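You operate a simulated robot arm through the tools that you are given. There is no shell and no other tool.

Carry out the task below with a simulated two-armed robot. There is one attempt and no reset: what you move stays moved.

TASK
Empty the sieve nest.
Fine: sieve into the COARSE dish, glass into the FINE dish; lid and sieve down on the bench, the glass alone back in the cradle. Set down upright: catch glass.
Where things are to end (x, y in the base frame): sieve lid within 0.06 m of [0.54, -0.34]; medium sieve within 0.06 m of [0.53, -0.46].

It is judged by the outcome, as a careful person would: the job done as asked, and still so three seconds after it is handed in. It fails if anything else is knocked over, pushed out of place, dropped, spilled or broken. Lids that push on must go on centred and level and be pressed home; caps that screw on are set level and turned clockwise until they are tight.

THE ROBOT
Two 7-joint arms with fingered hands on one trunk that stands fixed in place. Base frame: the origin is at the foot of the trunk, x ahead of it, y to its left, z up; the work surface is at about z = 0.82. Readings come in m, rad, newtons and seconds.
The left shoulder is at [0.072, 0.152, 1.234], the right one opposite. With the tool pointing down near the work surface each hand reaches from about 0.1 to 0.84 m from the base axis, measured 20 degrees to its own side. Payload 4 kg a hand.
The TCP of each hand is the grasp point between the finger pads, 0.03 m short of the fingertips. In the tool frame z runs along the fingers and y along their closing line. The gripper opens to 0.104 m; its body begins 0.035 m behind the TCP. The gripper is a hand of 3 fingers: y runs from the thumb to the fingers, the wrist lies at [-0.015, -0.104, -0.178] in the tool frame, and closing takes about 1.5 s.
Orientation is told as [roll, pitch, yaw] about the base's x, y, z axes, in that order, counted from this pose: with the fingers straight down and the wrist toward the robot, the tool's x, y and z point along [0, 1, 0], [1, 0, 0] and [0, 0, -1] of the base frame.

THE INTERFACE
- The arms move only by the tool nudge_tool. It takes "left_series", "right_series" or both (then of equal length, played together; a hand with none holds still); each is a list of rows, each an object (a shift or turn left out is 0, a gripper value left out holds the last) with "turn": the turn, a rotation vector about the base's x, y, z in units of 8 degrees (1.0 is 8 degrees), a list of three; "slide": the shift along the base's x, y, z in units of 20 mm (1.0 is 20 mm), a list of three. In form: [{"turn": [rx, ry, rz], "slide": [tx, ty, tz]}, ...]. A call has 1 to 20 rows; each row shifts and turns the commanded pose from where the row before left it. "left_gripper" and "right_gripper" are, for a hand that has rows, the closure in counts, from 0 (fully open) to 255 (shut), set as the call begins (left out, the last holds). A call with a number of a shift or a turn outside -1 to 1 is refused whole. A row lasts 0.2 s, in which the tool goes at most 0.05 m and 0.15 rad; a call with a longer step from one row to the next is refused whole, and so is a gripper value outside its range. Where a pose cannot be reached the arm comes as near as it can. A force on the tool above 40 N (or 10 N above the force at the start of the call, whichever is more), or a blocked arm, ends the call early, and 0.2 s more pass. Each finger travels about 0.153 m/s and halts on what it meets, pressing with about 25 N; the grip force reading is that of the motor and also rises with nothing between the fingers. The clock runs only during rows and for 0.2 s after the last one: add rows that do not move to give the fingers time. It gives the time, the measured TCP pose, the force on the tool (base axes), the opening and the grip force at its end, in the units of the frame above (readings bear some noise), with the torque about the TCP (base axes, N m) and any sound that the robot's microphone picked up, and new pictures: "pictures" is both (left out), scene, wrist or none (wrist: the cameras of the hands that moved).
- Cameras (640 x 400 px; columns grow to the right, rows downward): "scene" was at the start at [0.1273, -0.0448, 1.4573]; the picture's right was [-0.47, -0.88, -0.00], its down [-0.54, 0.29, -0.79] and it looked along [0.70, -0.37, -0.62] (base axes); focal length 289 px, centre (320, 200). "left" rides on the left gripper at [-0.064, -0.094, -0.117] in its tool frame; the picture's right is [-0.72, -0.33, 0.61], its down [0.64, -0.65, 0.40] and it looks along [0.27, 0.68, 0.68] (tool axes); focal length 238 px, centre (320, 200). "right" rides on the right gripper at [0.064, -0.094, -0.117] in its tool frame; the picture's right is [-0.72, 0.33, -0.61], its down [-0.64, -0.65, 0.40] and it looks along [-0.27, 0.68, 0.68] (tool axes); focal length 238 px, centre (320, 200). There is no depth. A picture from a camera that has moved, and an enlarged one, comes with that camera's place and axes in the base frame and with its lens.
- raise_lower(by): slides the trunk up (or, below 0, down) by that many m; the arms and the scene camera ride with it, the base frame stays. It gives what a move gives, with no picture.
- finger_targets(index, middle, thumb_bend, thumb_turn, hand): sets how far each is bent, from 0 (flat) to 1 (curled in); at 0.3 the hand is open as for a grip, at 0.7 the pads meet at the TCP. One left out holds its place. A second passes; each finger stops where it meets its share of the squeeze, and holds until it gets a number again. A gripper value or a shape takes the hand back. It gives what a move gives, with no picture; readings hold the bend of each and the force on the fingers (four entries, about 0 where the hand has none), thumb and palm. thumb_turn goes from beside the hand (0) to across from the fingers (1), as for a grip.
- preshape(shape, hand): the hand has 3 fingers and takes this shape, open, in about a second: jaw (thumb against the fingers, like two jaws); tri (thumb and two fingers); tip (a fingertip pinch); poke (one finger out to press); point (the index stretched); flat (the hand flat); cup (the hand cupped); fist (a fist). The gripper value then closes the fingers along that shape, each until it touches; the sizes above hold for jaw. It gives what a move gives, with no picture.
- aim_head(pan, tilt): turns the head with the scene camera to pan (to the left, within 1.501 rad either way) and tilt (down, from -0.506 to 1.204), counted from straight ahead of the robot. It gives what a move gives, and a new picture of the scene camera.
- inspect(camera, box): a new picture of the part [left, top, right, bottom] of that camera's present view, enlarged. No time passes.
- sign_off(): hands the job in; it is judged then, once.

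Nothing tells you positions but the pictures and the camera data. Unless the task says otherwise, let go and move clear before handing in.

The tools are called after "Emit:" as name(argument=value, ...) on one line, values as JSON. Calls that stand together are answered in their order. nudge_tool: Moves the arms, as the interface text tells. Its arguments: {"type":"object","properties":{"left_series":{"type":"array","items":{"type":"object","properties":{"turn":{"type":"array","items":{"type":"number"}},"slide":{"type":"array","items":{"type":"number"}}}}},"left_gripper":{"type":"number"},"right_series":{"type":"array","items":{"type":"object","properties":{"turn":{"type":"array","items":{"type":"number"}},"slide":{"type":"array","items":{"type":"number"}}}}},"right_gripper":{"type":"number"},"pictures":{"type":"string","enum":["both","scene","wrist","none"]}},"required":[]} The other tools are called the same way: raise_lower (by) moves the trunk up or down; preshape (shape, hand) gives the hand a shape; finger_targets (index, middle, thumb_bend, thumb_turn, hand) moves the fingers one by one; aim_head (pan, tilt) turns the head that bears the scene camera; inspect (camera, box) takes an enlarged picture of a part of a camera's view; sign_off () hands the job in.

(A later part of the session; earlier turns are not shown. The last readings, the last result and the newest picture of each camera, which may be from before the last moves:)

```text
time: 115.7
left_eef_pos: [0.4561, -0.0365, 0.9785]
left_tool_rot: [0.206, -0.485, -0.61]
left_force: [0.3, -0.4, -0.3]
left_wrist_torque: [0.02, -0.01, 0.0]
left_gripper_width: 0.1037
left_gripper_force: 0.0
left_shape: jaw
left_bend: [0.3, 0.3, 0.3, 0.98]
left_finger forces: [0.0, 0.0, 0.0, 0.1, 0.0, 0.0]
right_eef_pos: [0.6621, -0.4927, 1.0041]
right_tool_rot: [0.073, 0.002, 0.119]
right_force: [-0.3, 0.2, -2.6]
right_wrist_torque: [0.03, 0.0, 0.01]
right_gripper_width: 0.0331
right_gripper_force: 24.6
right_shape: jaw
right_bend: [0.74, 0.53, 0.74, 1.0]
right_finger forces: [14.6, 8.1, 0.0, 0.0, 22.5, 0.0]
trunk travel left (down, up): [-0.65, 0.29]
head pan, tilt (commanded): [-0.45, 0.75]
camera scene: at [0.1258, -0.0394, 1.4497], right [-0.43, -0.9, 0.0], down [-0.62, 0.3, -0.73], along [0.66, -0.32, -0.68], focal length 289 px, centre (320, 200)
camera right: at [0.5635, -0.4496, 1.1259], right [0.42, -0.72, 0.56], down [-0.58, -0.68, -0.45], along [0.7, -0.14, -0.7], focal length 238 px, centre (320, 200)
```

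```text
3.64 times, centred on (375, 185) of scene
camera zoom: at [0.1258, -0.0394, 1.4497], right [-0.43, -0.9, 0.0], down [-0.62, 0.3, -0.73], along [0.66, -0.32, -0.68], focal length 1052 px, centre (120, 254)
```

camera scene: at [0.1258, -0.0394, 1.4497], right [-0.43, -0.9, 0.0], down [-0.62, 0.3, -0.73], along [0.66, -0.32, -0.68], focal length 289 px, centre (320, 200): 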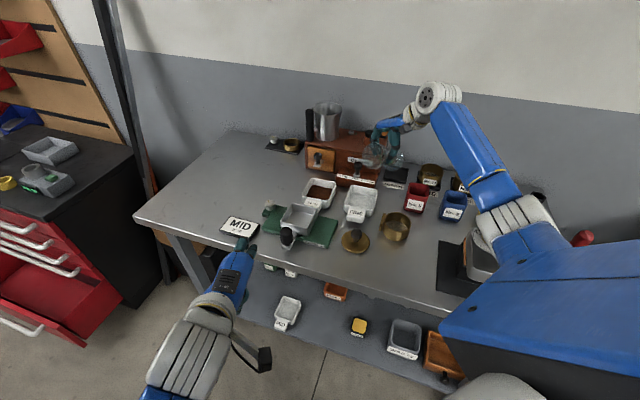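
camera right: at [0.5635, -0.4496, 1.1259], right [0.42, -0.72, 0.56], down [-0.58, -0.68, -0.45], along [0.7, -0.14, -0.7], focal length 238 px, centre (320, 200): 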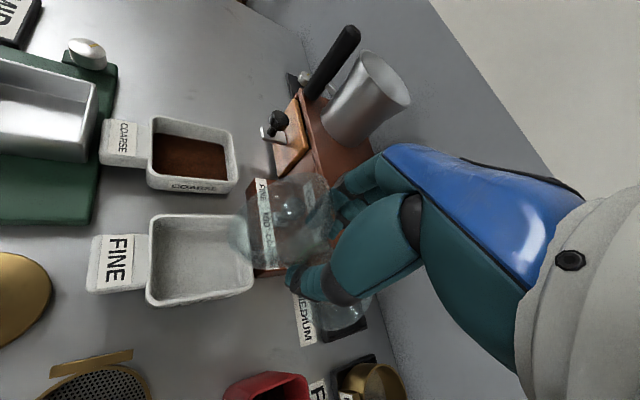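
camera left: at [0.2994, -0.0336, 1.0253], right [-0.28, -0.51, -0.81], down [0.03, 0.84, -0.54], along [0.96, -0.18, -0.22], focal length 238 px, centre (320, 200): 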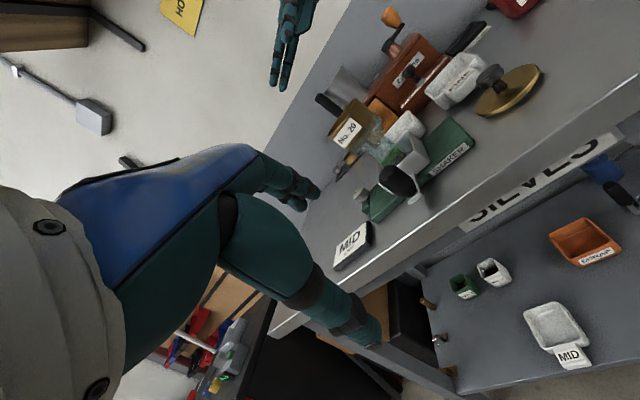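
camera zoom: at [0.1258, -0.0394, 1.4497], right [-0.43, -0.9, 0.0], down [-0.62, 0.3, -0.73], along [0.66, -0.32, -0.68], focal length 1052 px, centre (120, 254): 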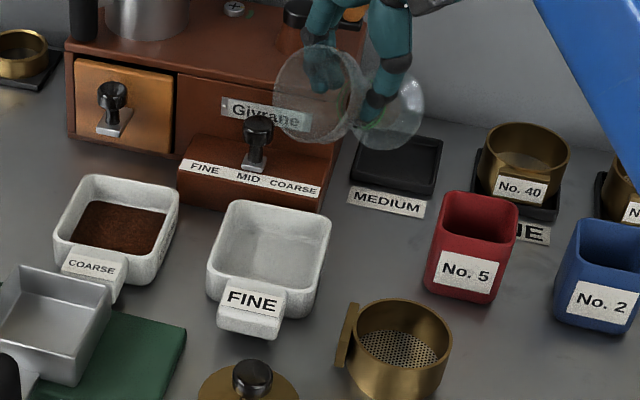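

At 66° still no flow, the grip shows no slip, and the lip is centred on the dish (0.655, -0.436). Continuing.

Emit:
nudge_tool(right_series=[{"turn": [-0.99, -0.122, 0], "slide": [-0.038, 0.308, 0.2]}, {"turn": [-0.99, -0.122, 0], "slide": [-0.044, 0.357, 0.1]}])

Emit:
inspect(camera="right", box=[180, 160, 440, 400])

Emit:
inspect(camera="scene", box=[320, 130, 430, 240])

```text
time: 116.3
left_eef_pos: [0.4549, -0.0362, 0.979]
left_tool_rot: [0.207, -0.484, -0.61]
left_force: [-0.8, 0.2, -0.7]
left_wrist_torque: [0.03, -0.01, 0.0]
left_gripper_width: 0.1035
left_gripper_force: 0.1
left_shape: jaw
left_bend: [0.3, 0.3, 0.3, 0.98]
left_finger forces: [0.0, 0.0, 0.0, 0.0, 0.0, 0.1]
right_eef_pos: [0.6602, -0.479, 1.0099]
right_tool_rot: [-0.206, 0.002, 0.119]
right_force: [-0.3, 1.0, -3.0]
right_wrist_torque: [0.09, 0.0, -0.01]
right_gripper_width: 0.0331
right_gripper_force: 24.6
right_shape: jaw
right_bend: [0.74, 0.53, 0.74, 1.0]
right_finger forces: [14.6, 7.7, 0.0, 0.1, 22.4, 0.1]
trunk travel left (down, up): [-0.65, 0.29]
head pan, tilt (commanded): [-0.45, 0.75]
camera scene: at [0.1258, -0.0391, 1.4497], right [-0.43, -0.9, 0.0], down [-0.62, 0.3, -0.73], along [0.66, -0.32, -0.68], focal length 289 px, centre (320, 200)
camera right: at [0.5577, -0.4046, 1.1112], right [0.39, -0.54, 0.75], down [-0.56, -0.78, -0.26], along [0.73, -0.32, -0.61], focal length 238 px, centre (320, 200)
```

scene: 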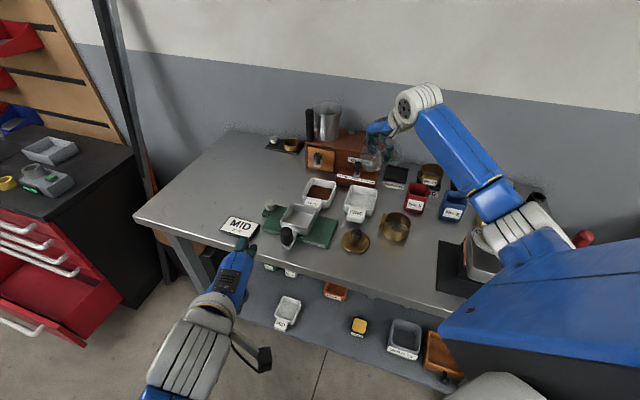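
right: 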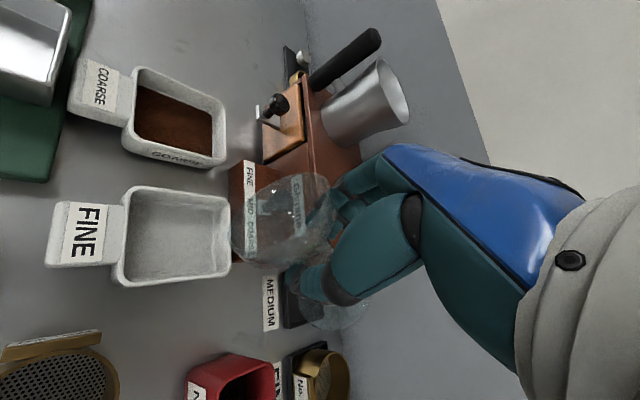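

```text
1.67 times, centred on (310, 280) of right
camera zoom: at [0.5577, -0.4046, 1.1112], right [0.39, -0.54, 0.75], down [-0.56, -0.78, -0.26], along [0.73, -0.32, -0.61], focal length 397 px, centre (337, 67)
```

zoom: 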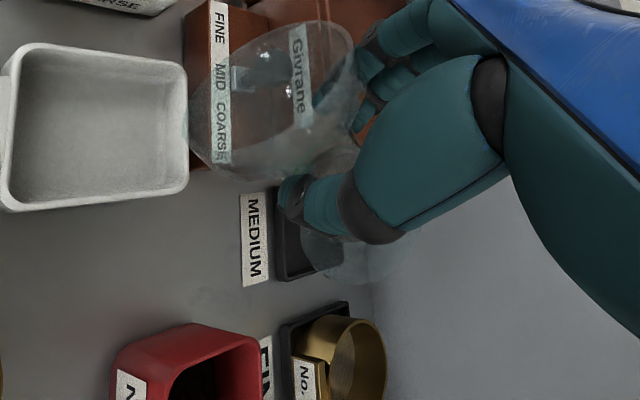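

```text
3.64 times, centred on (375, 185) of scene
camera zoom: at [0.1258, -0.0391, 1.4497], right [-0.43, -0.9, 0.0], down [-0.62, 0.3, -0.73], along [0.66, -0.32, -0.68], focal length 1052 px, centre (120, 254)
```

zoom: 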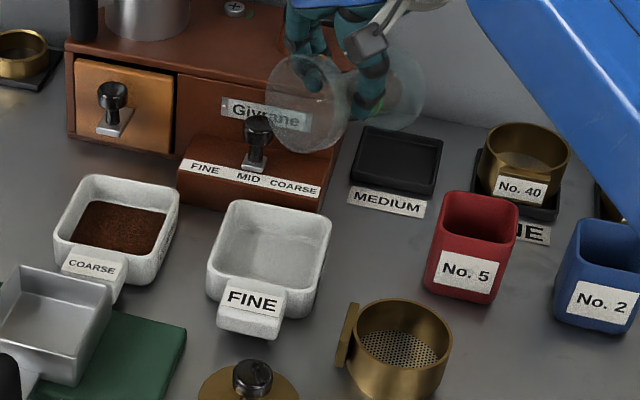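

82° and no flow yet; everything holds. I'll continue to 98°, lowering the lip to about z=0.93.

Emit:
nudge_tool(right_series=[{"turn": [-0.99, -0.122, 0], "slide": [-0.049, 0.402, -0.32]}, {"turn": [-0.99, -0.122, 0], "slide": [-0.053, 0.432, -0.38]}])

Emit:
inspect(camera="right", box=[180, 160, 440, 400])

Emit:
inspect(camera="scene", box=[320, 130, 430, 240])

```text
time: 116.9
left_eef_pos: [0.4579, -0.038, 0.9793]
left_tool_rot: [0.206, -0.486, -0.609]
left_force: [-1.0, -0.2, -0.3]
left_wrist_torque: [0.0, -0.01, -0.01]
left_gripper_width: 0.1033
left_gripper_force: 0.1
left_shape: jaw
left_bend: [0.3, 0.3, 0.3, 0.98]
left_finger forces: [0.0, 0.0, 0.0, 0.1, 0.0, 0.0]
right_eef_pos: [0.658, -0.4611, 0.995]
right_tool_rot: [-0.484, 0.001, 0.118]
right_force: [0.2, 1.3, -3.2]
right_wrist_torque: [0.11, 0.03, 0.01]
right_gripper_width: 0.0335
right_gripper_force: 24.4
right_shape: jaw
right_bend: [0.74, 0.53, 0.74, 1.0]
right_finger forces: [15.2, 7.4, 0.0, 0.1, 22.4, 0.0]
trunk travel left (down, up): [-0.65, 0.29]
head pan, tilt (commanded): [-0.45, 0.75]
camera scene: at [0.1263, -0.039, 1.4497], right [-0.43, -0.9, 0.0], down [-0.62, 0.3, -0.73], along [0.66, -0.32, -0.68], focal length 289 px, centre (320, 200)
camera right: at [0.5526, -0.364, 1.0695], right [0.37, -0.31, 0.88], down [-0.56, -0.83, -0.06], along [0.74, -0.47, -0.48], focal length 238 px, centre (320, 200)
```

scene: 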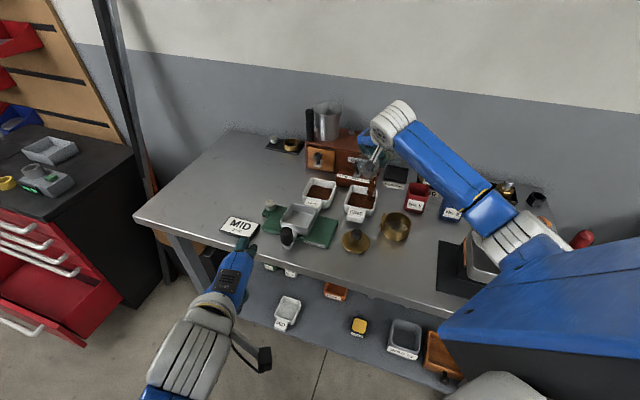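
right: 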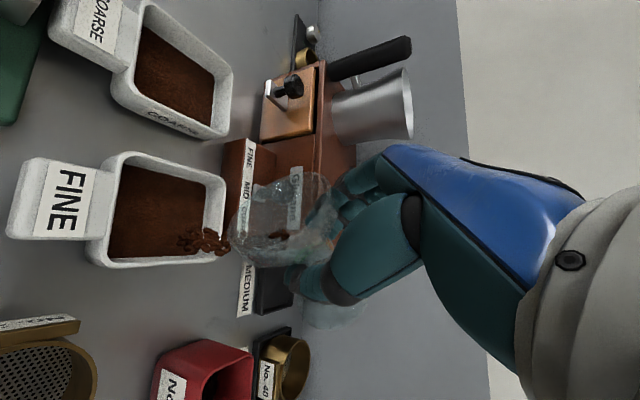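

```text
1.67 times, centred on (310, 280) of right
camera zoom: at [0.5526, -0.364, 1.0695], right [0.37, -0.31, 0.88], down [-0.56, -0.83, -0.06], along [0.74, -0.47, -0.48], focal length 397 px, centre (337, 67)
```

zoom: 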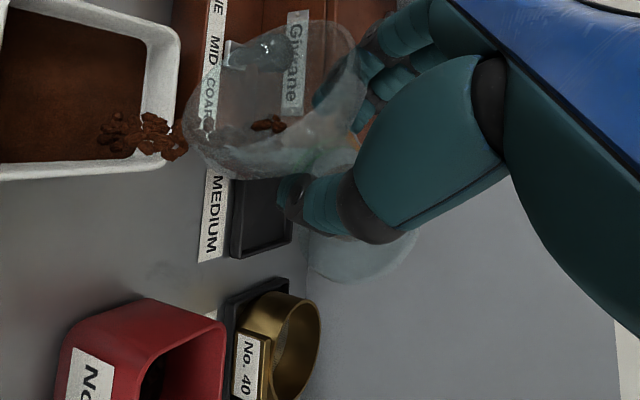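

```text
3.64 times, centred on (375, 185) of scene
camera zoom: at [0.1263, -0.039, 1.4497], right [-0.43, -0.9, 0.0], down [-0.62, 0.3, -0.73], along [0.66, -0.32, -0.68], focal length 1052 px, centre (120, 254)
```

zoom: 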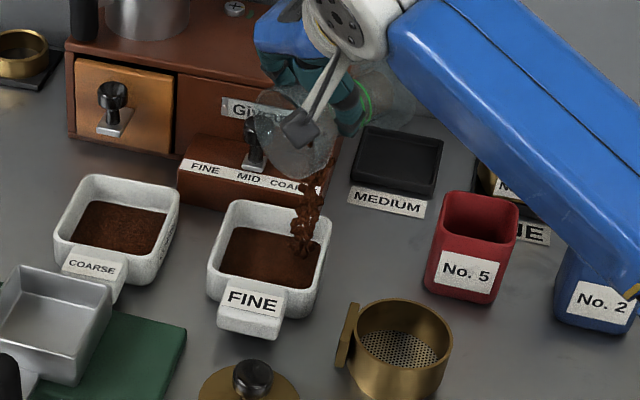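

Fines are flowing into the FINE dish, but the stream lands toward its right side, so I'll check the exact exit point before time advances.

Emit:
inspect(camera="right", box=[100, 150, 340, 310])

Emit:
inspect(camera="scene", box=[335, 145, 405, 215])

Emit:
inspect(camera="left", box=[400, 0, 520, 120])

```text
2.50 times, centred on (220, 230) of right
camera zoom: at [0.5526, -0.364, 1.0695], right [0.37, -0.31, 0.88], down [-0.56, -0.83, -0.06], along [0.74, -0.47, -0.48], focal length 596 px, centre (570, 125)
```

zoom: 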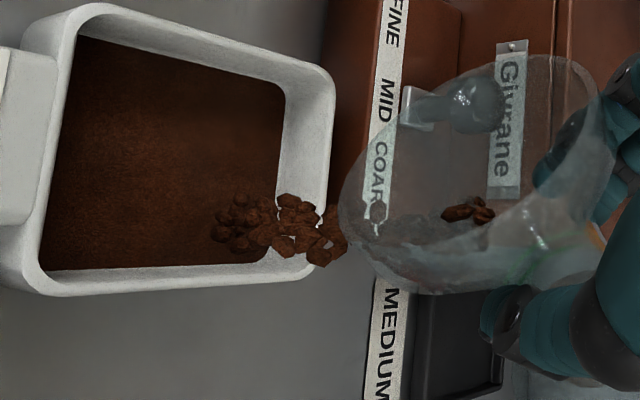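

```text
5.71 times, centred on (370, 180) of scene
camera zoom: at [0.1263, -0.039, 1.4497], right [-0.43, -0.9, 0.0], down [-0.62, 0.3, -0.73], along [0.66, -0.32, -0.68], focal length 1653 px, centre (34, 314)
```

zoom: 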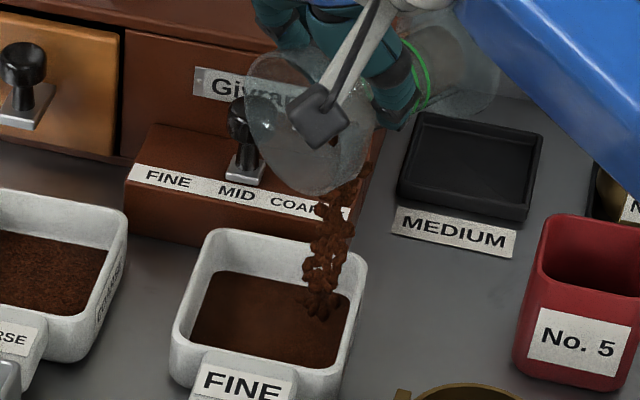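

```text
3.33 times, centred on (460, 60) of left
camera zoom: at [0.299, -0.0337, 1.0255], right [-0.28, -0.51, -0.81], down [0.03, 0.84, -0.54], along [0.96, -0.18, -0.22], focal length 794 px, centre (-147, 667)
```

zoom: 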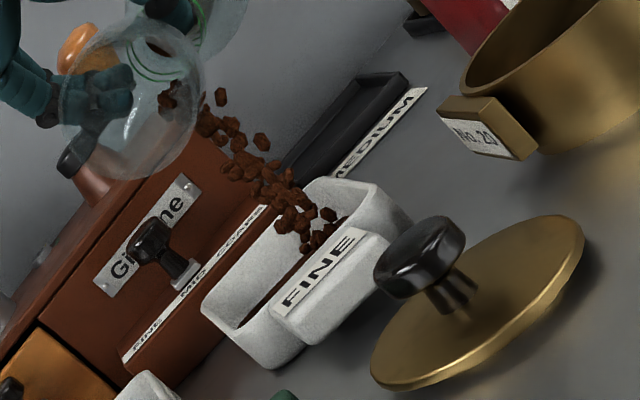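

The stream is inside the dish but near its right wall, so I'll shift the glass about 20 mm toward the dish centre (+x, +y) and let it pour.

Emit:
nudge_tool(right_series=[{"slide": [0.4, 0.85, 0]}, {}])

Emit:
inspect(camera="right", box=[100, 150, 340, 310])

Emit:
inspect(camera="scene", box=[335, 145, 405, 215])

Emit:
inspect(camera="left", box=[400, 0, 520, 120])

```text
time: 117.5
left_eef_pos: [0.4573, -0.038, 0.9778]
left_tool_rot: [0.208, -0.483, -0.608]
left_force: [-1.2, 0.2, 0.1]
left_wrist_torque: [-0.02, -0.02, 0.01]
left_gripper_width: 0.1035
left_gripper_force: 0.1
left_shape: jaw
left_bend: [0.3, 0.3, 0.3, 0.98]
left_finger forces: [0.1, 0.0, 0.1, 0.0, 0.0, 0.0]
right_eef_pos: [0.6678, -0.4458, 0.9951]
right_tool_rot: [-0.483, 0.003, 0.119]
right_force: [-0.6, -0.2, -3.7]
right_wrist_torque: [0.11, 0.03, 0.0]
right_gripper_width: 0.0331
right_gripper_force: 25.0
right_shape: jaw
right_bend: [0.74, 0.53, 0.74, 1.0]
right_finger forces: [15.2, 7.4, 0.0, 0.0, 22.4, 0.0]
trunk travel left (down, up): [-0.65, 0.29]
head pan, tilt (commanded): [-0.45, 0.75]
camera scene: at [0.1264, -0.0394, 1.4496], right [-0.43, -0.9, 0.0], down [-0.62, 0.3, -0.73], along [0.66, -0.32, -0.68], focal length 289 px, centre (320, 200)
camera right: at [0.5611, -0.3477, 1.0686], right [0.37, -0.31, 0.88], down [-0.56, -0.83, -0.06], along [0.74, -0.47, -0.48], focal length 238 px, centre (320, 200)
```

scene: 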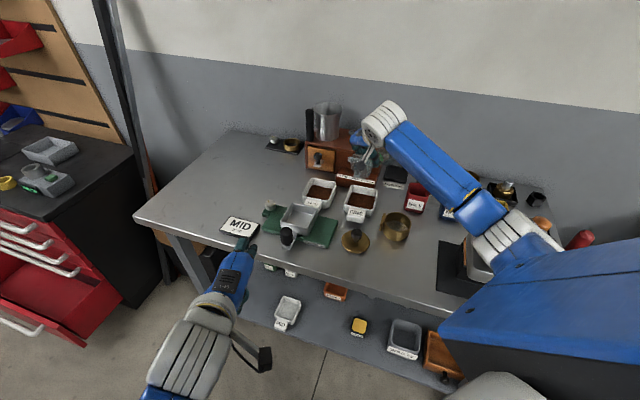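
right: 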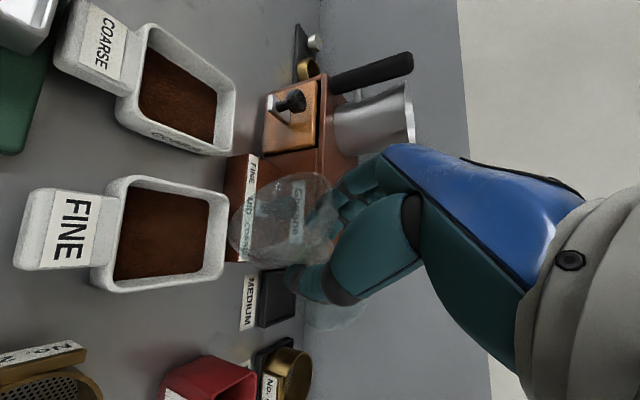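

```text
2.50 times, centred on (220, 230) of right
camera zoom: at [0.5611, -0.3477, 1.0686], right [0.37, -0.31, 0.88], down [-0.56, -0.83, -0.06], along [0.74, -0.47, -0.48], focal length 596 px, centre (570, 125)
```

zoom: 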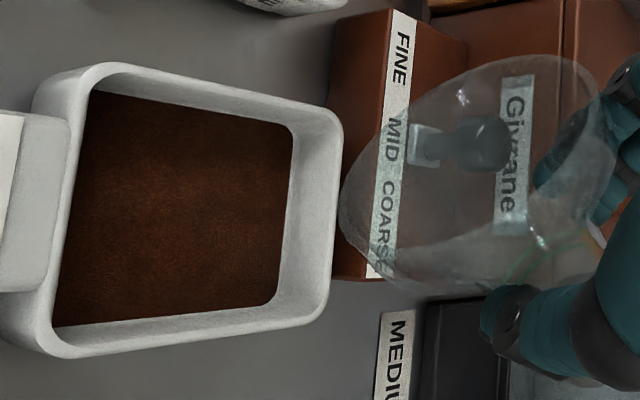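

```text
5.71 times, centred on (370, 180) of scene
camera zoom: at [0.1264, -0.0394, 1.4496], right [-0.43, -0.9, 0.0], down [-0.62, 0.3, -0.73], along [0.66, -0.32, -0.68], focal length 1653 px, centre (34, 314)
```

zoom: 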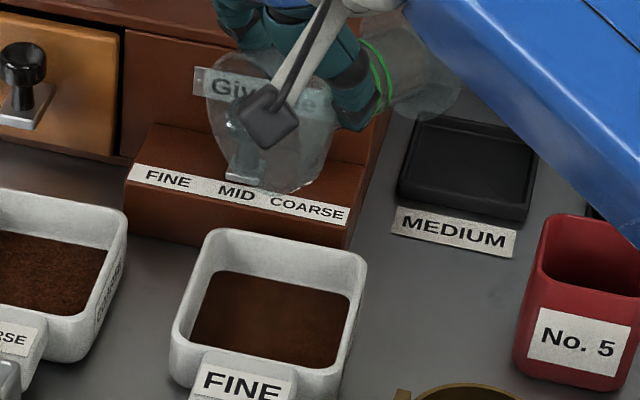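

```text
3.33 times, centred on (460, 60) of left
camera zoom: at [0.299, -0.0342, 1.0254], right [-0.28, -0.51, -0.81], down [0.03, 0.84, -0.54], along [0.96, -0.18, -0.22], focal length 794 px, centre (-147, 667)
```

zoom: 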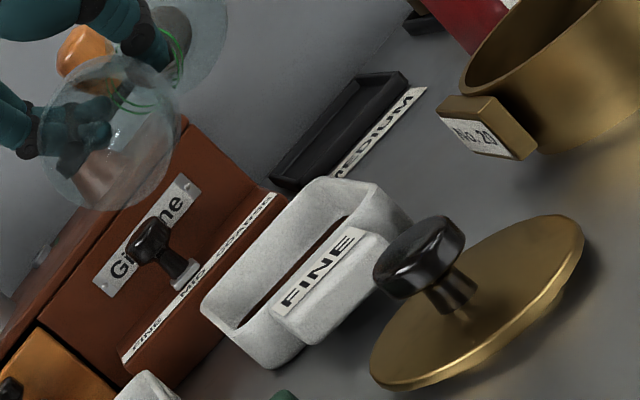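

The flow has stopped and the glass looks clear, with the fines all in the FINE dish. I'll tilt a bit further over the dish to make sure it is empty.

Emit:
nudge_tool(right_series=[{"turn": [-0.99, -0.122, 0], "slide": [-0.05, 0.4, 0.16]}, {"turn": [-0.99, -0.122, 0], "slide": [-0.05, 0.4, 0.1]}, {"turn": [-0.99, -0.122, 0], "slide": [-0.05, 0.4, 0.05]}, {}, {}, {}])

Emit:
inspect(camera="right", box=[120, 150, 360, 310])

Emit:
inspect(camera="scene", box=[325, 125, 415, 225])

Emit:
inspect(camera="left", box=[380, 0, 500, 120])

```text
time: 118.9
left_eef_pos: [0.4571, -0.0362, 0.977]
left_tool_rot: [0.206, -0.483, -0.609]
left_force: [0.6, -0.2, 1.1]
left_wrist_torque: [-0.01, -0.01, -0.02]
left_gripper_width: 0.1039
left_gripper_force: 0.1
left_shape: jaw
left_bend: [0.3, 0.3, 0.3, 0.98]
left_finger forces: [0.1, 0.0, 0.0, 0.0, 0.0, 0.1]
right_eef_pos: [0.6637, -0.4214, 1.0]
right_tool_rot: [-0.901, 0.0, 0.12]
right_force: [-0.5, 0.3, -3.1]
right_wrist_torque: [0.1, 0.03, 0.02]
right_gripper_width: 0.033
right_gripper_force: 24.7
right_shape: jaw
right_bend: [0.74, 0.53, 0.74, 1.0]
right_finger forces: [15.3, 7.4, 0.1, 0.0, 22.4, 0.0]
trunk travel left (down, up): [-0.65, 0.29]
head pan, tilt (commanded): [-0.45, 0.75]
camera scene: at [0.1266, -0.0394, 1.4496], right [-0.43, -0.9, 0.0], down [-0.62, 0.3, -0.73], along [0.66, -0.32, -0.68], focal length 289 px, centre (320, 200)
camera right: at [0.5553, -0.3039, 1.023], right [0.32, 0.07, 0.94], down [-0.56, -0.79, 0.25], along [0.76, -0.61, -0.21], focal length 238 px, centre (320, 200)
```

scene: 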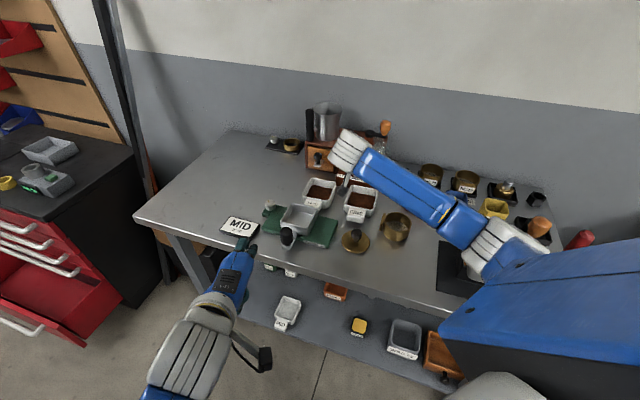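
right: 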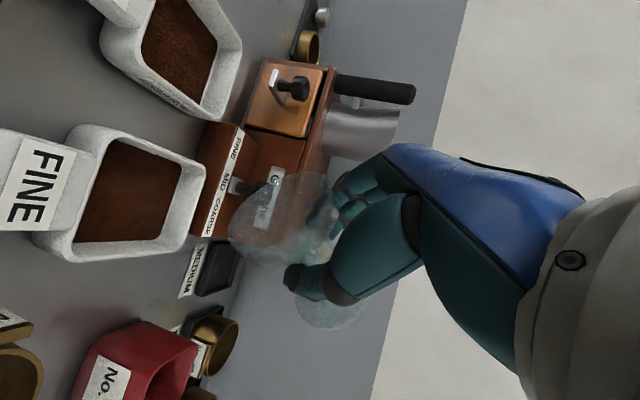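

```text
2.50 times, centred on (240, 230) of right
camera zoom: at [0.5553, -0.3039, 1.023], right [0.32, 0.07, 0.94], down [-0.56, -0.79, 0.25], along [0.76, -0.61, -0.21], focal length 596 px, centre (520, 125)
```

zoom: 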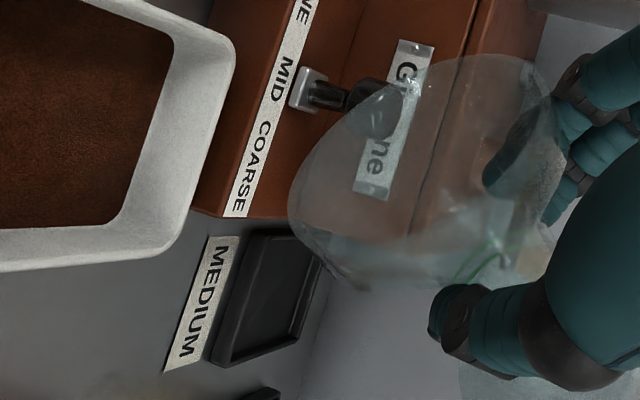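

```text
4.00 times, centred on (370, 175) of scene
camera zoom: at [0.1266, -0.0394, 1.4496], right [-0.43, -0.9, 0.0], down [-0.62, 0.3, -0.73], along [0.66, -0.32, -0.68], focal length 1157 px, centre (120, 300)
```

zoom: 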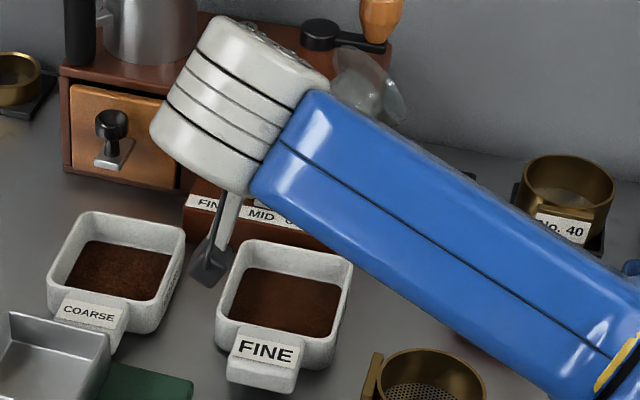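

```text
3.33 times, centred on (440, 60) of left
camera zoom: at [0.2992, -0.0344, 1.0254], right [-0.28, -0.51, -0.81], down [0.03, 0.84, -0.54], along [0.96, -0.18, -0.22], focal length 794 px, centre (-80, 667)
```

zoom: 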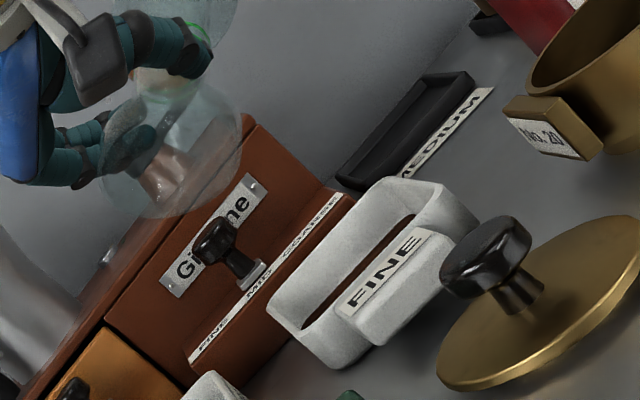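

The glass is empty and clear, still firmly gripped, and both dishes are filled with nothing outside. I'll roll the glass back upright along the reverse path.

Emit:
nudge_tool(right_series=[{"turn": [0.99, 0.122, 0], "slide": [0, -0.41, 0.17]}, {"turn": [0.99, 0.122, 0], "slide": [0, -0.41, 0.17]}, {"turn": [0.99, 0.122, 0], "slide": [0, -0.41, 0.17]}, {"turn": [0.99, 0.122, 0], "slide": [0, -0.41, 0.17]}, {"turn": [0.99, 0.122, 0], "slide": [0, -0.41, 0.17]}, {"turn": [0.99, 0.122, 0], "slide": [0, -0.41, 0.17]}, {"turn": [0.99, 0.122, 0], "slide": [0, -0.41, 0.17]}, {"turn": [0.99, 0.122, 0], "slide": [0, -0.41, 0.17]}, {"turn": [0.99, 0.122, 0], "slide": [0, -0.41, 0.17]}, {"turn": [0.78, 0.096, 0], "slide": [-0.12, 0.5, 0.3]}, {"turn": [0.78, 0.096, 0], "slide": [-0.12, 0.9, 0.3]}, {"turn": [0.78, 0.096, 0], "slide": [-0.12, 0.9, 0.2]}, {"turn": [0.78, 0.096, 0], "slide": [-0.12, 0.9, 0.2]}, {"turn": [0.78, 0.096, 0], "slide": [-0.12, 0.9, 0.2]}, {"turn": [0.78, 0.096, 0], "slide": [-0.12, 0.9, 0.2]}, {"turn": [0.78, 0.096, 0], "slide": [-0.12, 0.9, 0.2]}, {"turn": [0.77, 0.096, 0], "slide": [-0.12, 0.9, 0.1]}, {}, {}])

Emit:
inspect(camera="scene", box=[260, 100, 410, 260])

Emit:
inspect(camera="left", box=[320, 0, 500, 180])

```text
time: 122.9
left_eef_pos: [0.4557, -0.0381, 0.9783]
left_tool_rot: [0.207, -0.483, -0.609]
left_force: [0.0, -0.3, -0.3]
left_wrist_torque: [0.01, -0.03, 0.04]
left_gripper_width: 0.1037
left_gripper_force: 0.1
left_shape: jaw
left_bend: [0.3, 0.3, 0.3, 0.98]
left_finger forces: [0.0, 0.0, 0.0, 0.0, 0.0, 0.1]
right_eef_pos: [0.644, -0.3599, 1.0655]
right_tool_rot: [1.232, 0.005, 0.124]
right_force: [-0.9, 0.5, -3.6]
right_wrist_torque: [-0.07, -0.02, -0.02]
right_gripper_width: 0.0333
right_gripper_force: 25.0
right_shape: jaw
right_bend: [0.74, 0.53, 0.74, 1.0]
right_finger forces: [15.1, 9.5, 0.1, 0.0, 23.2, 0.0]
trunk travel left (down, up): [-0.65, 0.29]
head pan, tilt (commanded): [-0.45, 0.75]
camera scene: at [0.1266, -0.0398, 1.4496], right [-0.43, -0.9, 0.0], down [-0.62, 0.3, -0.73], along [0.66, -0.32, -0.68], focal length 289 px, centre (320, 200)
camera right: at [0.5634, -0.4603, 1.1658], right [0.42, -0.77, -0.47], down [-0.67, 0.08, -0.74], along [0.61, 0.63, -0.48], focal length 238 px, centre (320, 200)
```

scene: 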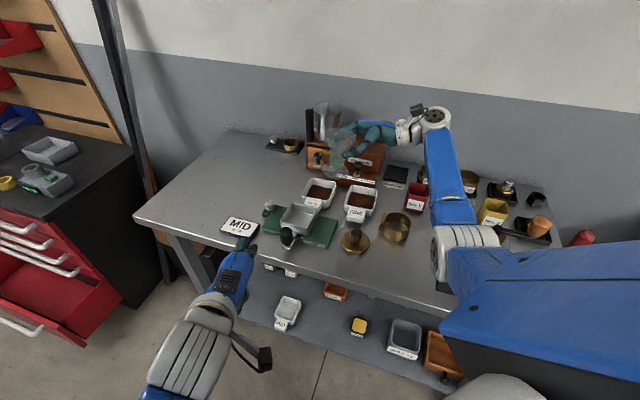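
right: 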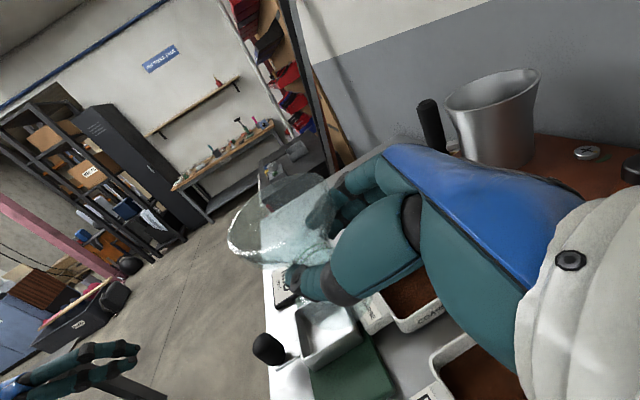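

```text
2.50 times, centred on (335, 180) of scene
camera zoom: at [0.1266, -0.0398, 1.4496], right [-0.43, -0.9, 0.0], down [-0.62, 0.3, -0.73], along [0.66, -0.32, -0.68], focal length 723 px, centre (282, 250)
```

zoom: 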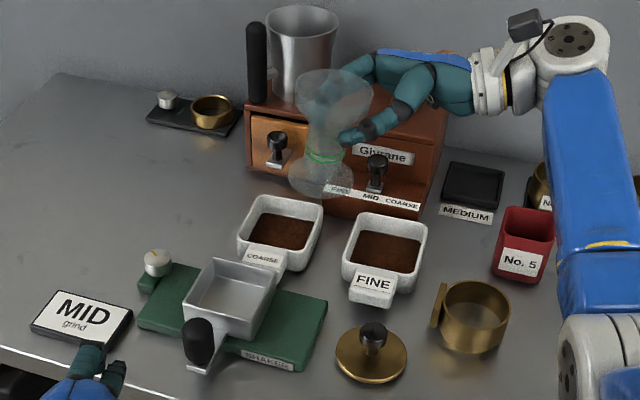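

```text
2.22 times, centred on (410, 90) of left
camera zoom: at [0.2991, -0.0346, 1.0254], right [-0.28, -0.51, -0.81], down [0.03, 0.84, -0.54], along [0.96, -0.18, -0.22], focal length 530 px, centre (120, 444)
```

zoom: 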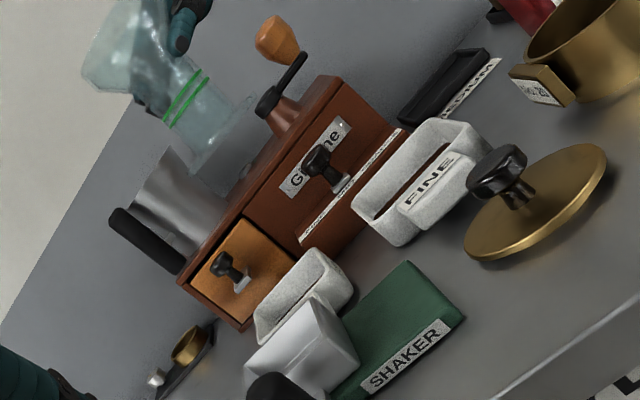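

The glass is empty and upright. Before returning it I'll check that the cradle hasn't moved since I lifted the glass, using the same zoom as at the grip.

Emit:
inspect(camera="scene", box=[265, 165, 335, 235])

Emit:
inspect(camera="left", box=[325, 90, 415, 180])

Emit:
inspect(camera="scene", box=[300, 180, 420, 270])

```text
5.71 times, centred on (300, 200) of scene
camera zoom: at [0.1266, -0.0398, 1.4496], right [-0.43, -0.9, 0.0], down [-0.62, 0.3, -0.73], along [0.66, -0.32, -0.68], focal length 1653 px, centre (434, 200)
```

zoom: 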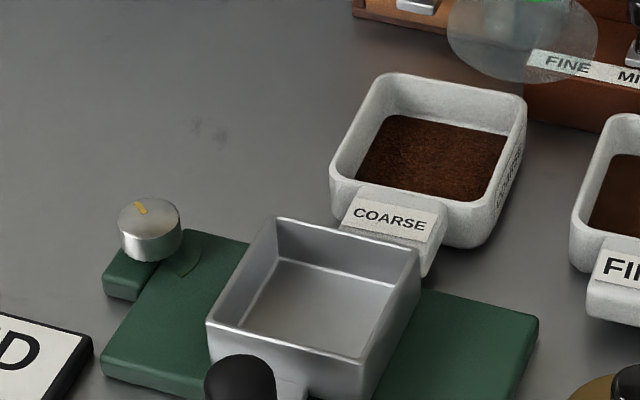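

```text
4.44 times, centred on (370, 135) of left
camera zoom: at [0.2991, -0.0346, 1.0254], right [-0.28, -0.51, -0.81], down [0.03, 0.84, -0.54], along [0.96, -0.18, -0.22], focal length 1059 px, centre (98, 489)
```

zoom: 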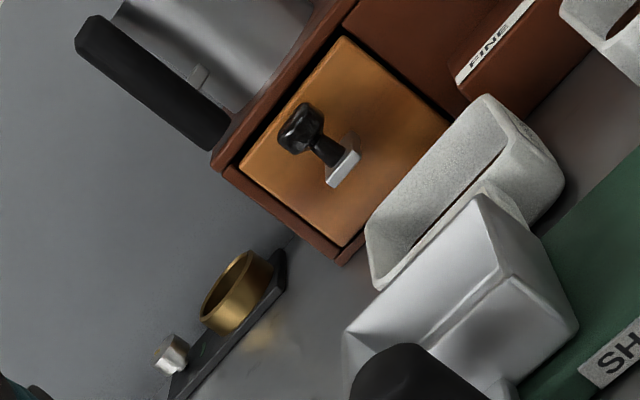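

```text
4.44 times, centred on (360, 225) of scene
camera zoom: at [0.1266, -0.0398, 1.4496], right [-0.43, -0.9, 0.0], down [-0.62, 0.3, -0.73], along [0.66, -0.32, -0.68], focal length 1286 px, centre (142, 89)
```

zoom: 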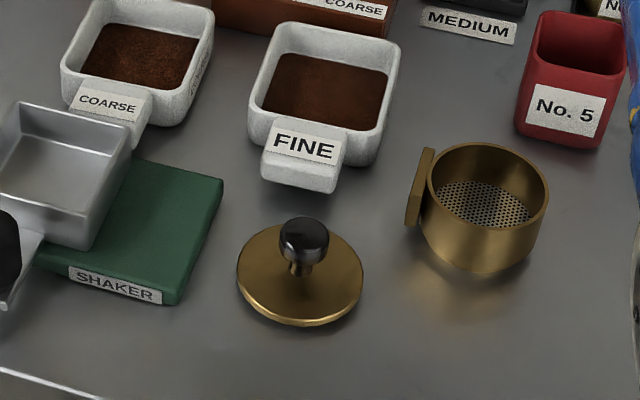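

The cradle is where it was, and no grains lie on the bench. I'll bring the glass back over the cradle with the same yaw as at the grip.

Emit:
nudge_tool(right_series=[{"turn": [0, 0, -0.75], "slide": [-0.025, 0.6, 0]}, {"turn": [0, 0, -0.75], "slide": [-0.025, 0.8, 0]}, {"turn": [0, 0, -0.75], "slide": [-0.025, 0.8, 0]}, {"turn": [0, 0, -0.75], "slide": [-0.025, 0.9, 0]}, {"turn": [0, 0, -0.75], "slide": [-0.025, 0.9, 0]}, {"turn": [0, 0, -0.75], "slide": [-0.025, 0.9, 0]}, {"turn": [-0.066, 0.046, -0.757], "slide": [-0.025, 0.7, 0]}, {}, {}, {}])

```text
time: 125.1
left_eef_pos: [0.4565, -0.0372, 0.9781]
left_tool_rot: [0.206, -0.483, -0.609]
left_force: [0.6, -0.4, 0.4]
left_wrist_torque: [0.02, 0.02, 0.0]
left_gripper_width: 0.1037
left_gripper_force: 0.1
left_shape: jaw
left_bend: [0.3, 0.3, 0.3, 0.98]
left_finger forces: [0.1, 0.0, 0.0, 0.1, 0.1, 0.1]
right_eef_pos: [0.6409, -0.2496, 1.0674]
right_tool_rot: [1.218, 0.007, -0.612]
right_force: [-0.4, 0.3, -2.7]
right_wrist_torque: [-0.05, 0.04, 0.01]
right_gripper_width: 0.0328
right_gripper_force: 24.8
right_shape: jaw
right_bend: [0.74, 0.53, 0.74, 1.0]
right_finger forces: [15.0, 9.7, 0.0, 0.0, 23.2, 0.0]
trunk travel left (down, up): [-0.65, 0.29]
head pan, tilt (commanded): [-0.45, 0.75]
camera scene: at [0.126, -0.0385, 1.4497], right [-0.43, -0.9, 0.0], down [-0.62, 0.3, -0.73], along [0.66, -0.32, -0.68], focal length 289 px, centre (320, 200)
camera right: at [0.5147, -0.2678, 1.1691], right [-0.21, -0.86, -0.46], down [-0.45, 0.51, -0.74], along [0.87, 0.06, -0.49], focal length 238 px, centre (320, 200)
```

scene: 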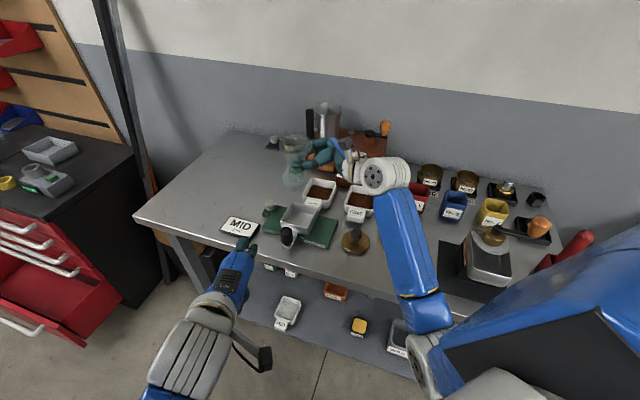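
right: 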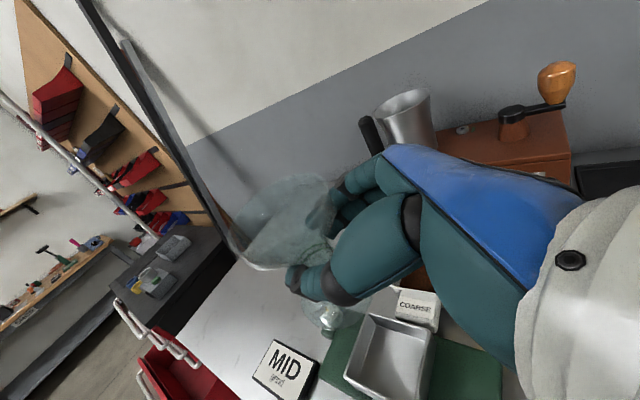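

The pose matches the grip pose within 2 mm. I'll check the glass is truly vertical in the hand before lowering.

Emit:
inspect(camera="scene", box=[260, 120, 340, 230])

Emit:
inspect(camera="left", box=[290, 30, 410, 180])

Emit:
inspect(camera="right", box=[220, 160, 460, 400])

```text
3.64 times, centred on (300, 175) of scene
camera zoom: at [0.126, -0.0385, 1.4497], right [-0.43, -0.9, 0.0], down [-0.62, 0.3, -0.73], along [0.66, -0.32, -0.68], focal length 1052 px, centre (393, 291)
```

zoom: 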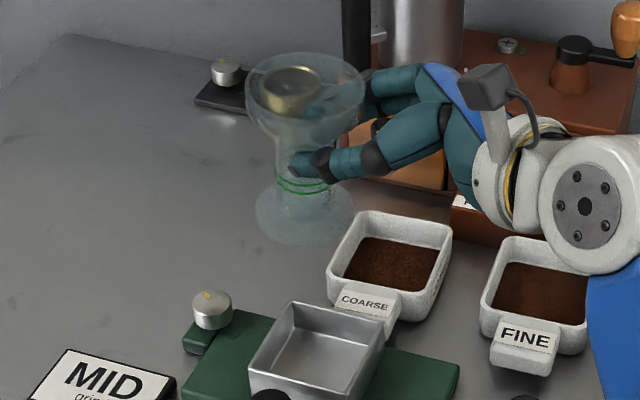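

```text
2.67 times, centred on (350, 105) of left
camera zoom: at [0.299, -0.0342, 1.0254], right [-0.28, -0.51, -0.81], down [0.03, 0.84, -0.54], along [0.96, -0.18, -0.22], focal length 636 px, centre (240, 453)
```

zoom: 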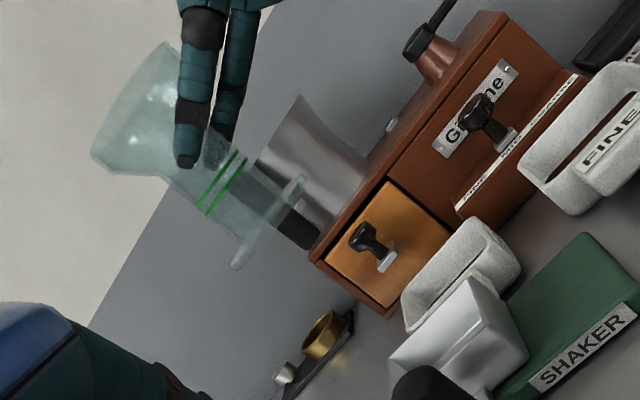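

```text
1.67 times, centred on (340, 280) of right
camera zoom: at [0.5147, -0.2678, 1.1691], right [-0.21, -0.86, -0.46], down [-0.45, 0.51, -0.74], along [0.87, 0.06, -0.49], focal length 397 px, centre (287, 67)
```

zoom: 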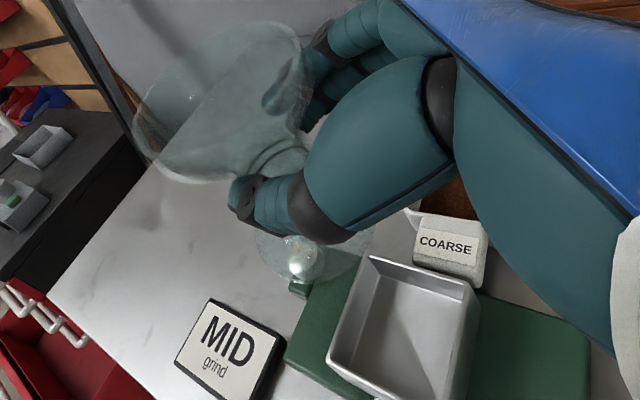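

The glass seems tilted by a few degrees in the grip (foot toward +y). I'll compare with the same wrist zoom I took at the grip to quantify it.

Emit:
inspect(camera="right", box=[220, 180, 420, 380])

Emit:
inspect(camera="left", box=[300, 40, 380, 140])

Emit:
inspect(camera="scene", box=[270, 125, 330, 195])

```text
2.00 times, centred on (320, 280) of right
camera zoom: at [0.5147, -0.2678, 1.1691], right [-0.21, -0.86, -0.46], down [-0.45, 0.51, -0.74], along [0.87, 0.06, -0.49], focal length 477 px, centre (320, 40)
```

zoom: 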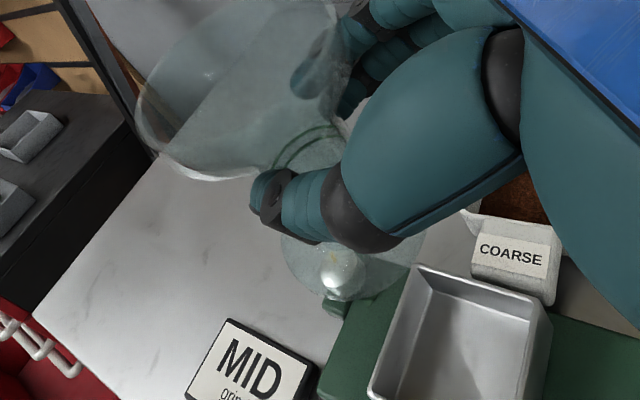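

```text
4.00 times, centred on (340, 90) of left
camera zoom: at [0.299, -0.0342, 1.0254], right [-0.28, -0.51, -0.81], down [0.03, 0.84, -0.54], along [0.96, -0.18, -0.22], focal length 953 px, centre (240, 640)
```

zoom: 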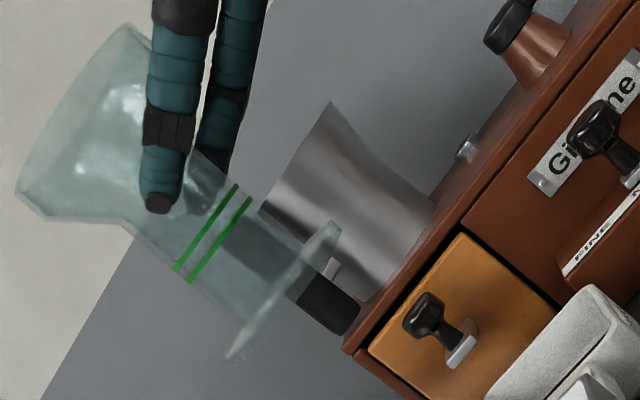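

```text
5.71 times, centred on (300, 160) of scene
camera zoom: at [0.126, -0.0385, 1.4497], right [-0.43, -0.9, 0.0], down [-0.62, 0.3, -0.73], along [0.66, -0.32, -0.68], focal length 1653 px, centre (434, 429)
```

zoom: 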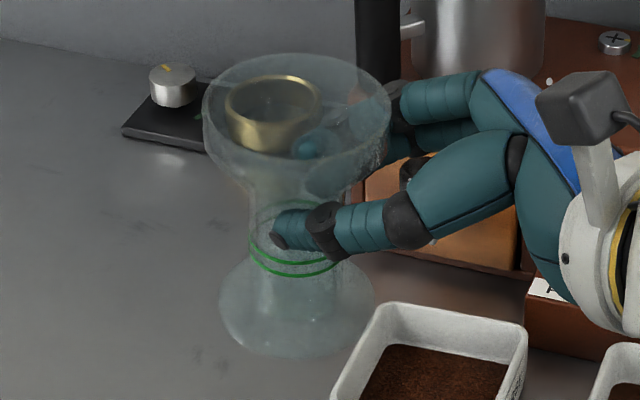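

The views agree on a 3° pivot in the grip (foot toward +d). I'll counter-rotate 3° to level the glass, then descend to just above the tray rim and check the fit.

Emit:
nudge_tool(right_series=[{"turn": [-0.31, 0.22, 0], "slide": [-0.01, 0.08, 0]}, {"slide": [0, 0, -0.6]}, {"slide": [0, 0, -0.7]}, {"slide": [0, 0, -0.7]}, {"slide": [0, 0, -0.7]}, {"slide": [0, 0, -0.7]}, {"slide": [0, 0, -0.7]}, {"slide": [0, 0, -0.6]}, {}, {}])

Emit:
inspect(camera="scene", box=[265, 155, 335, 225])

Emit:
inspect(camera="left", box=[315, 70, 415, 180])

Emit:
inspect(camera="right", box=[220, 180, 420, 380])

```text
time: 127.3
left_eef_pos: [0.4562, -0.0386, 0.9777]
left_tool_rot: [0.204, -0.483, -0.61]
left_force: [0.2, 0.2, 0.6]
left_wrist_torque: [-0.01, -0.05, 0.02]
left_gripper_width: 0.1037
left_gripper_force: 0.0
left_shape: jaw
left_bend: [0.3, 0.3, 0.3, 0.98]
left_finger forces: [0.0, 0.0, 0.0, 0.1, 0.0, 0.0]
right_eef_pos: [0.6402, -0.2468, 0.9731]
right_tool_rot: [1.161, 0.007, -0.612]
right_force: [0.1, 0.3, -2.7]
right_wrist_torque: [-0.04, 0.02, -0.04]
right_gripper_width: 0.0329
right_gripper_force: 25.4
right_shape: jaw
right_bend: [0.74, 0.53, 0.74, 1.0]
right_finger forces: [15.0, 9.7, 0.1, 0.1, 23.3, 0.0]
trunk travel left (down, up): [-0.65, 0.29]
head pan, tilt (commanded): [-0.45, 0.75]
camera scene: at [0.1261, -0.0385, 1.4497], right [-0.43, -0.9, 0.0], down [-0.62, 0.3, -0.73], along [0.66, -0.32, -0.68], focal length 289 px, centre (320, 200)
camera right: at [0.5177, -0.2611, 1.0787], right [-0.22, -0.88, -0.42], down [-0.47, 0.47, -0.74], along [0.85, 0.03, -0.52], focal length 238 px, centre (320, 200)
```

scene: 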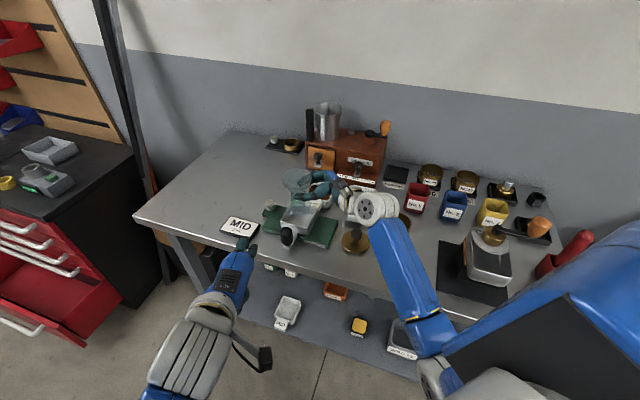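
right: 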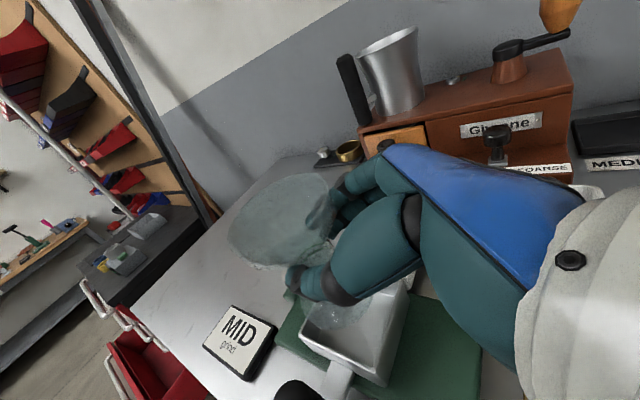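

```text
5.71 times, centred on (300, 190) of scene
camera zoom: at [0.1261, -0.0385, 1.4497], right [-0.43, -0.9, 0.0], down [-0.62, 0.3, -0.73], along [0.66, -0.32, -0.68], focal length 1653 px, centre (434, 257)
```

zoom: 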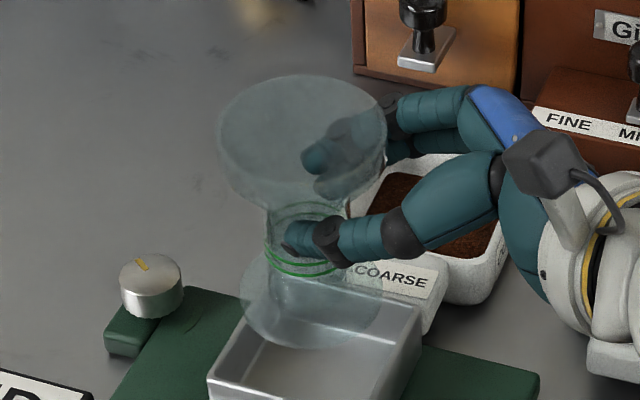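

```text
3.64 times, centred on (365, 125) of left
camera zoom: at [0.2991, -0.0341, 1.0254], right [-0.28, -0.51, -0.81], down [0.03, 0.84, -0.54], along [0.96, -0.18, -0.22], focal length 867 px, centre (156, 473)
```

zoom: 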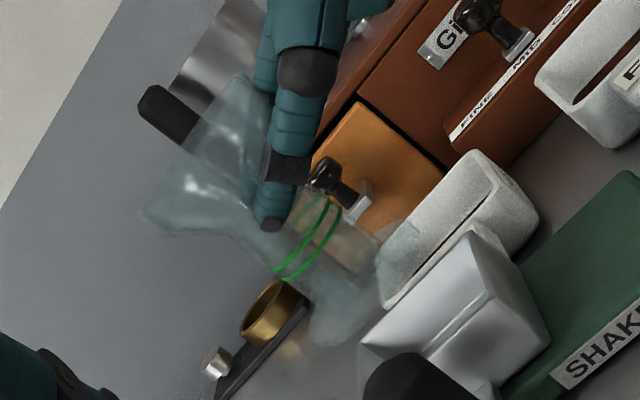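

```text
2.00 times, centred on (320, 280) of right
camera zoom: at [0.5177, -0.2611, 1.0787], right [-0.22, -0.88, -0.42], down [-0.47, 0.47, -0.74], along [0.85, 0.03, -0.52], focal length 477 px, centre (320, 40)
```

zoom: 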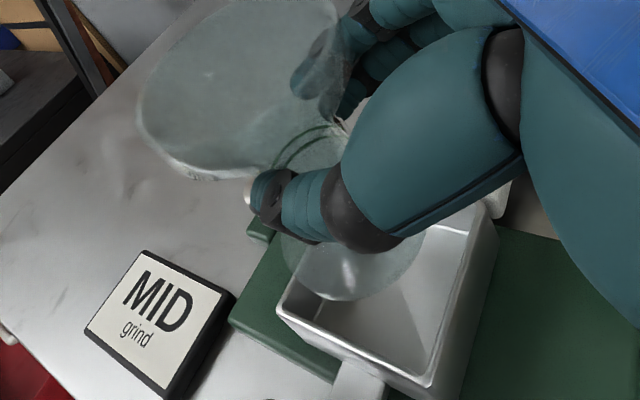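

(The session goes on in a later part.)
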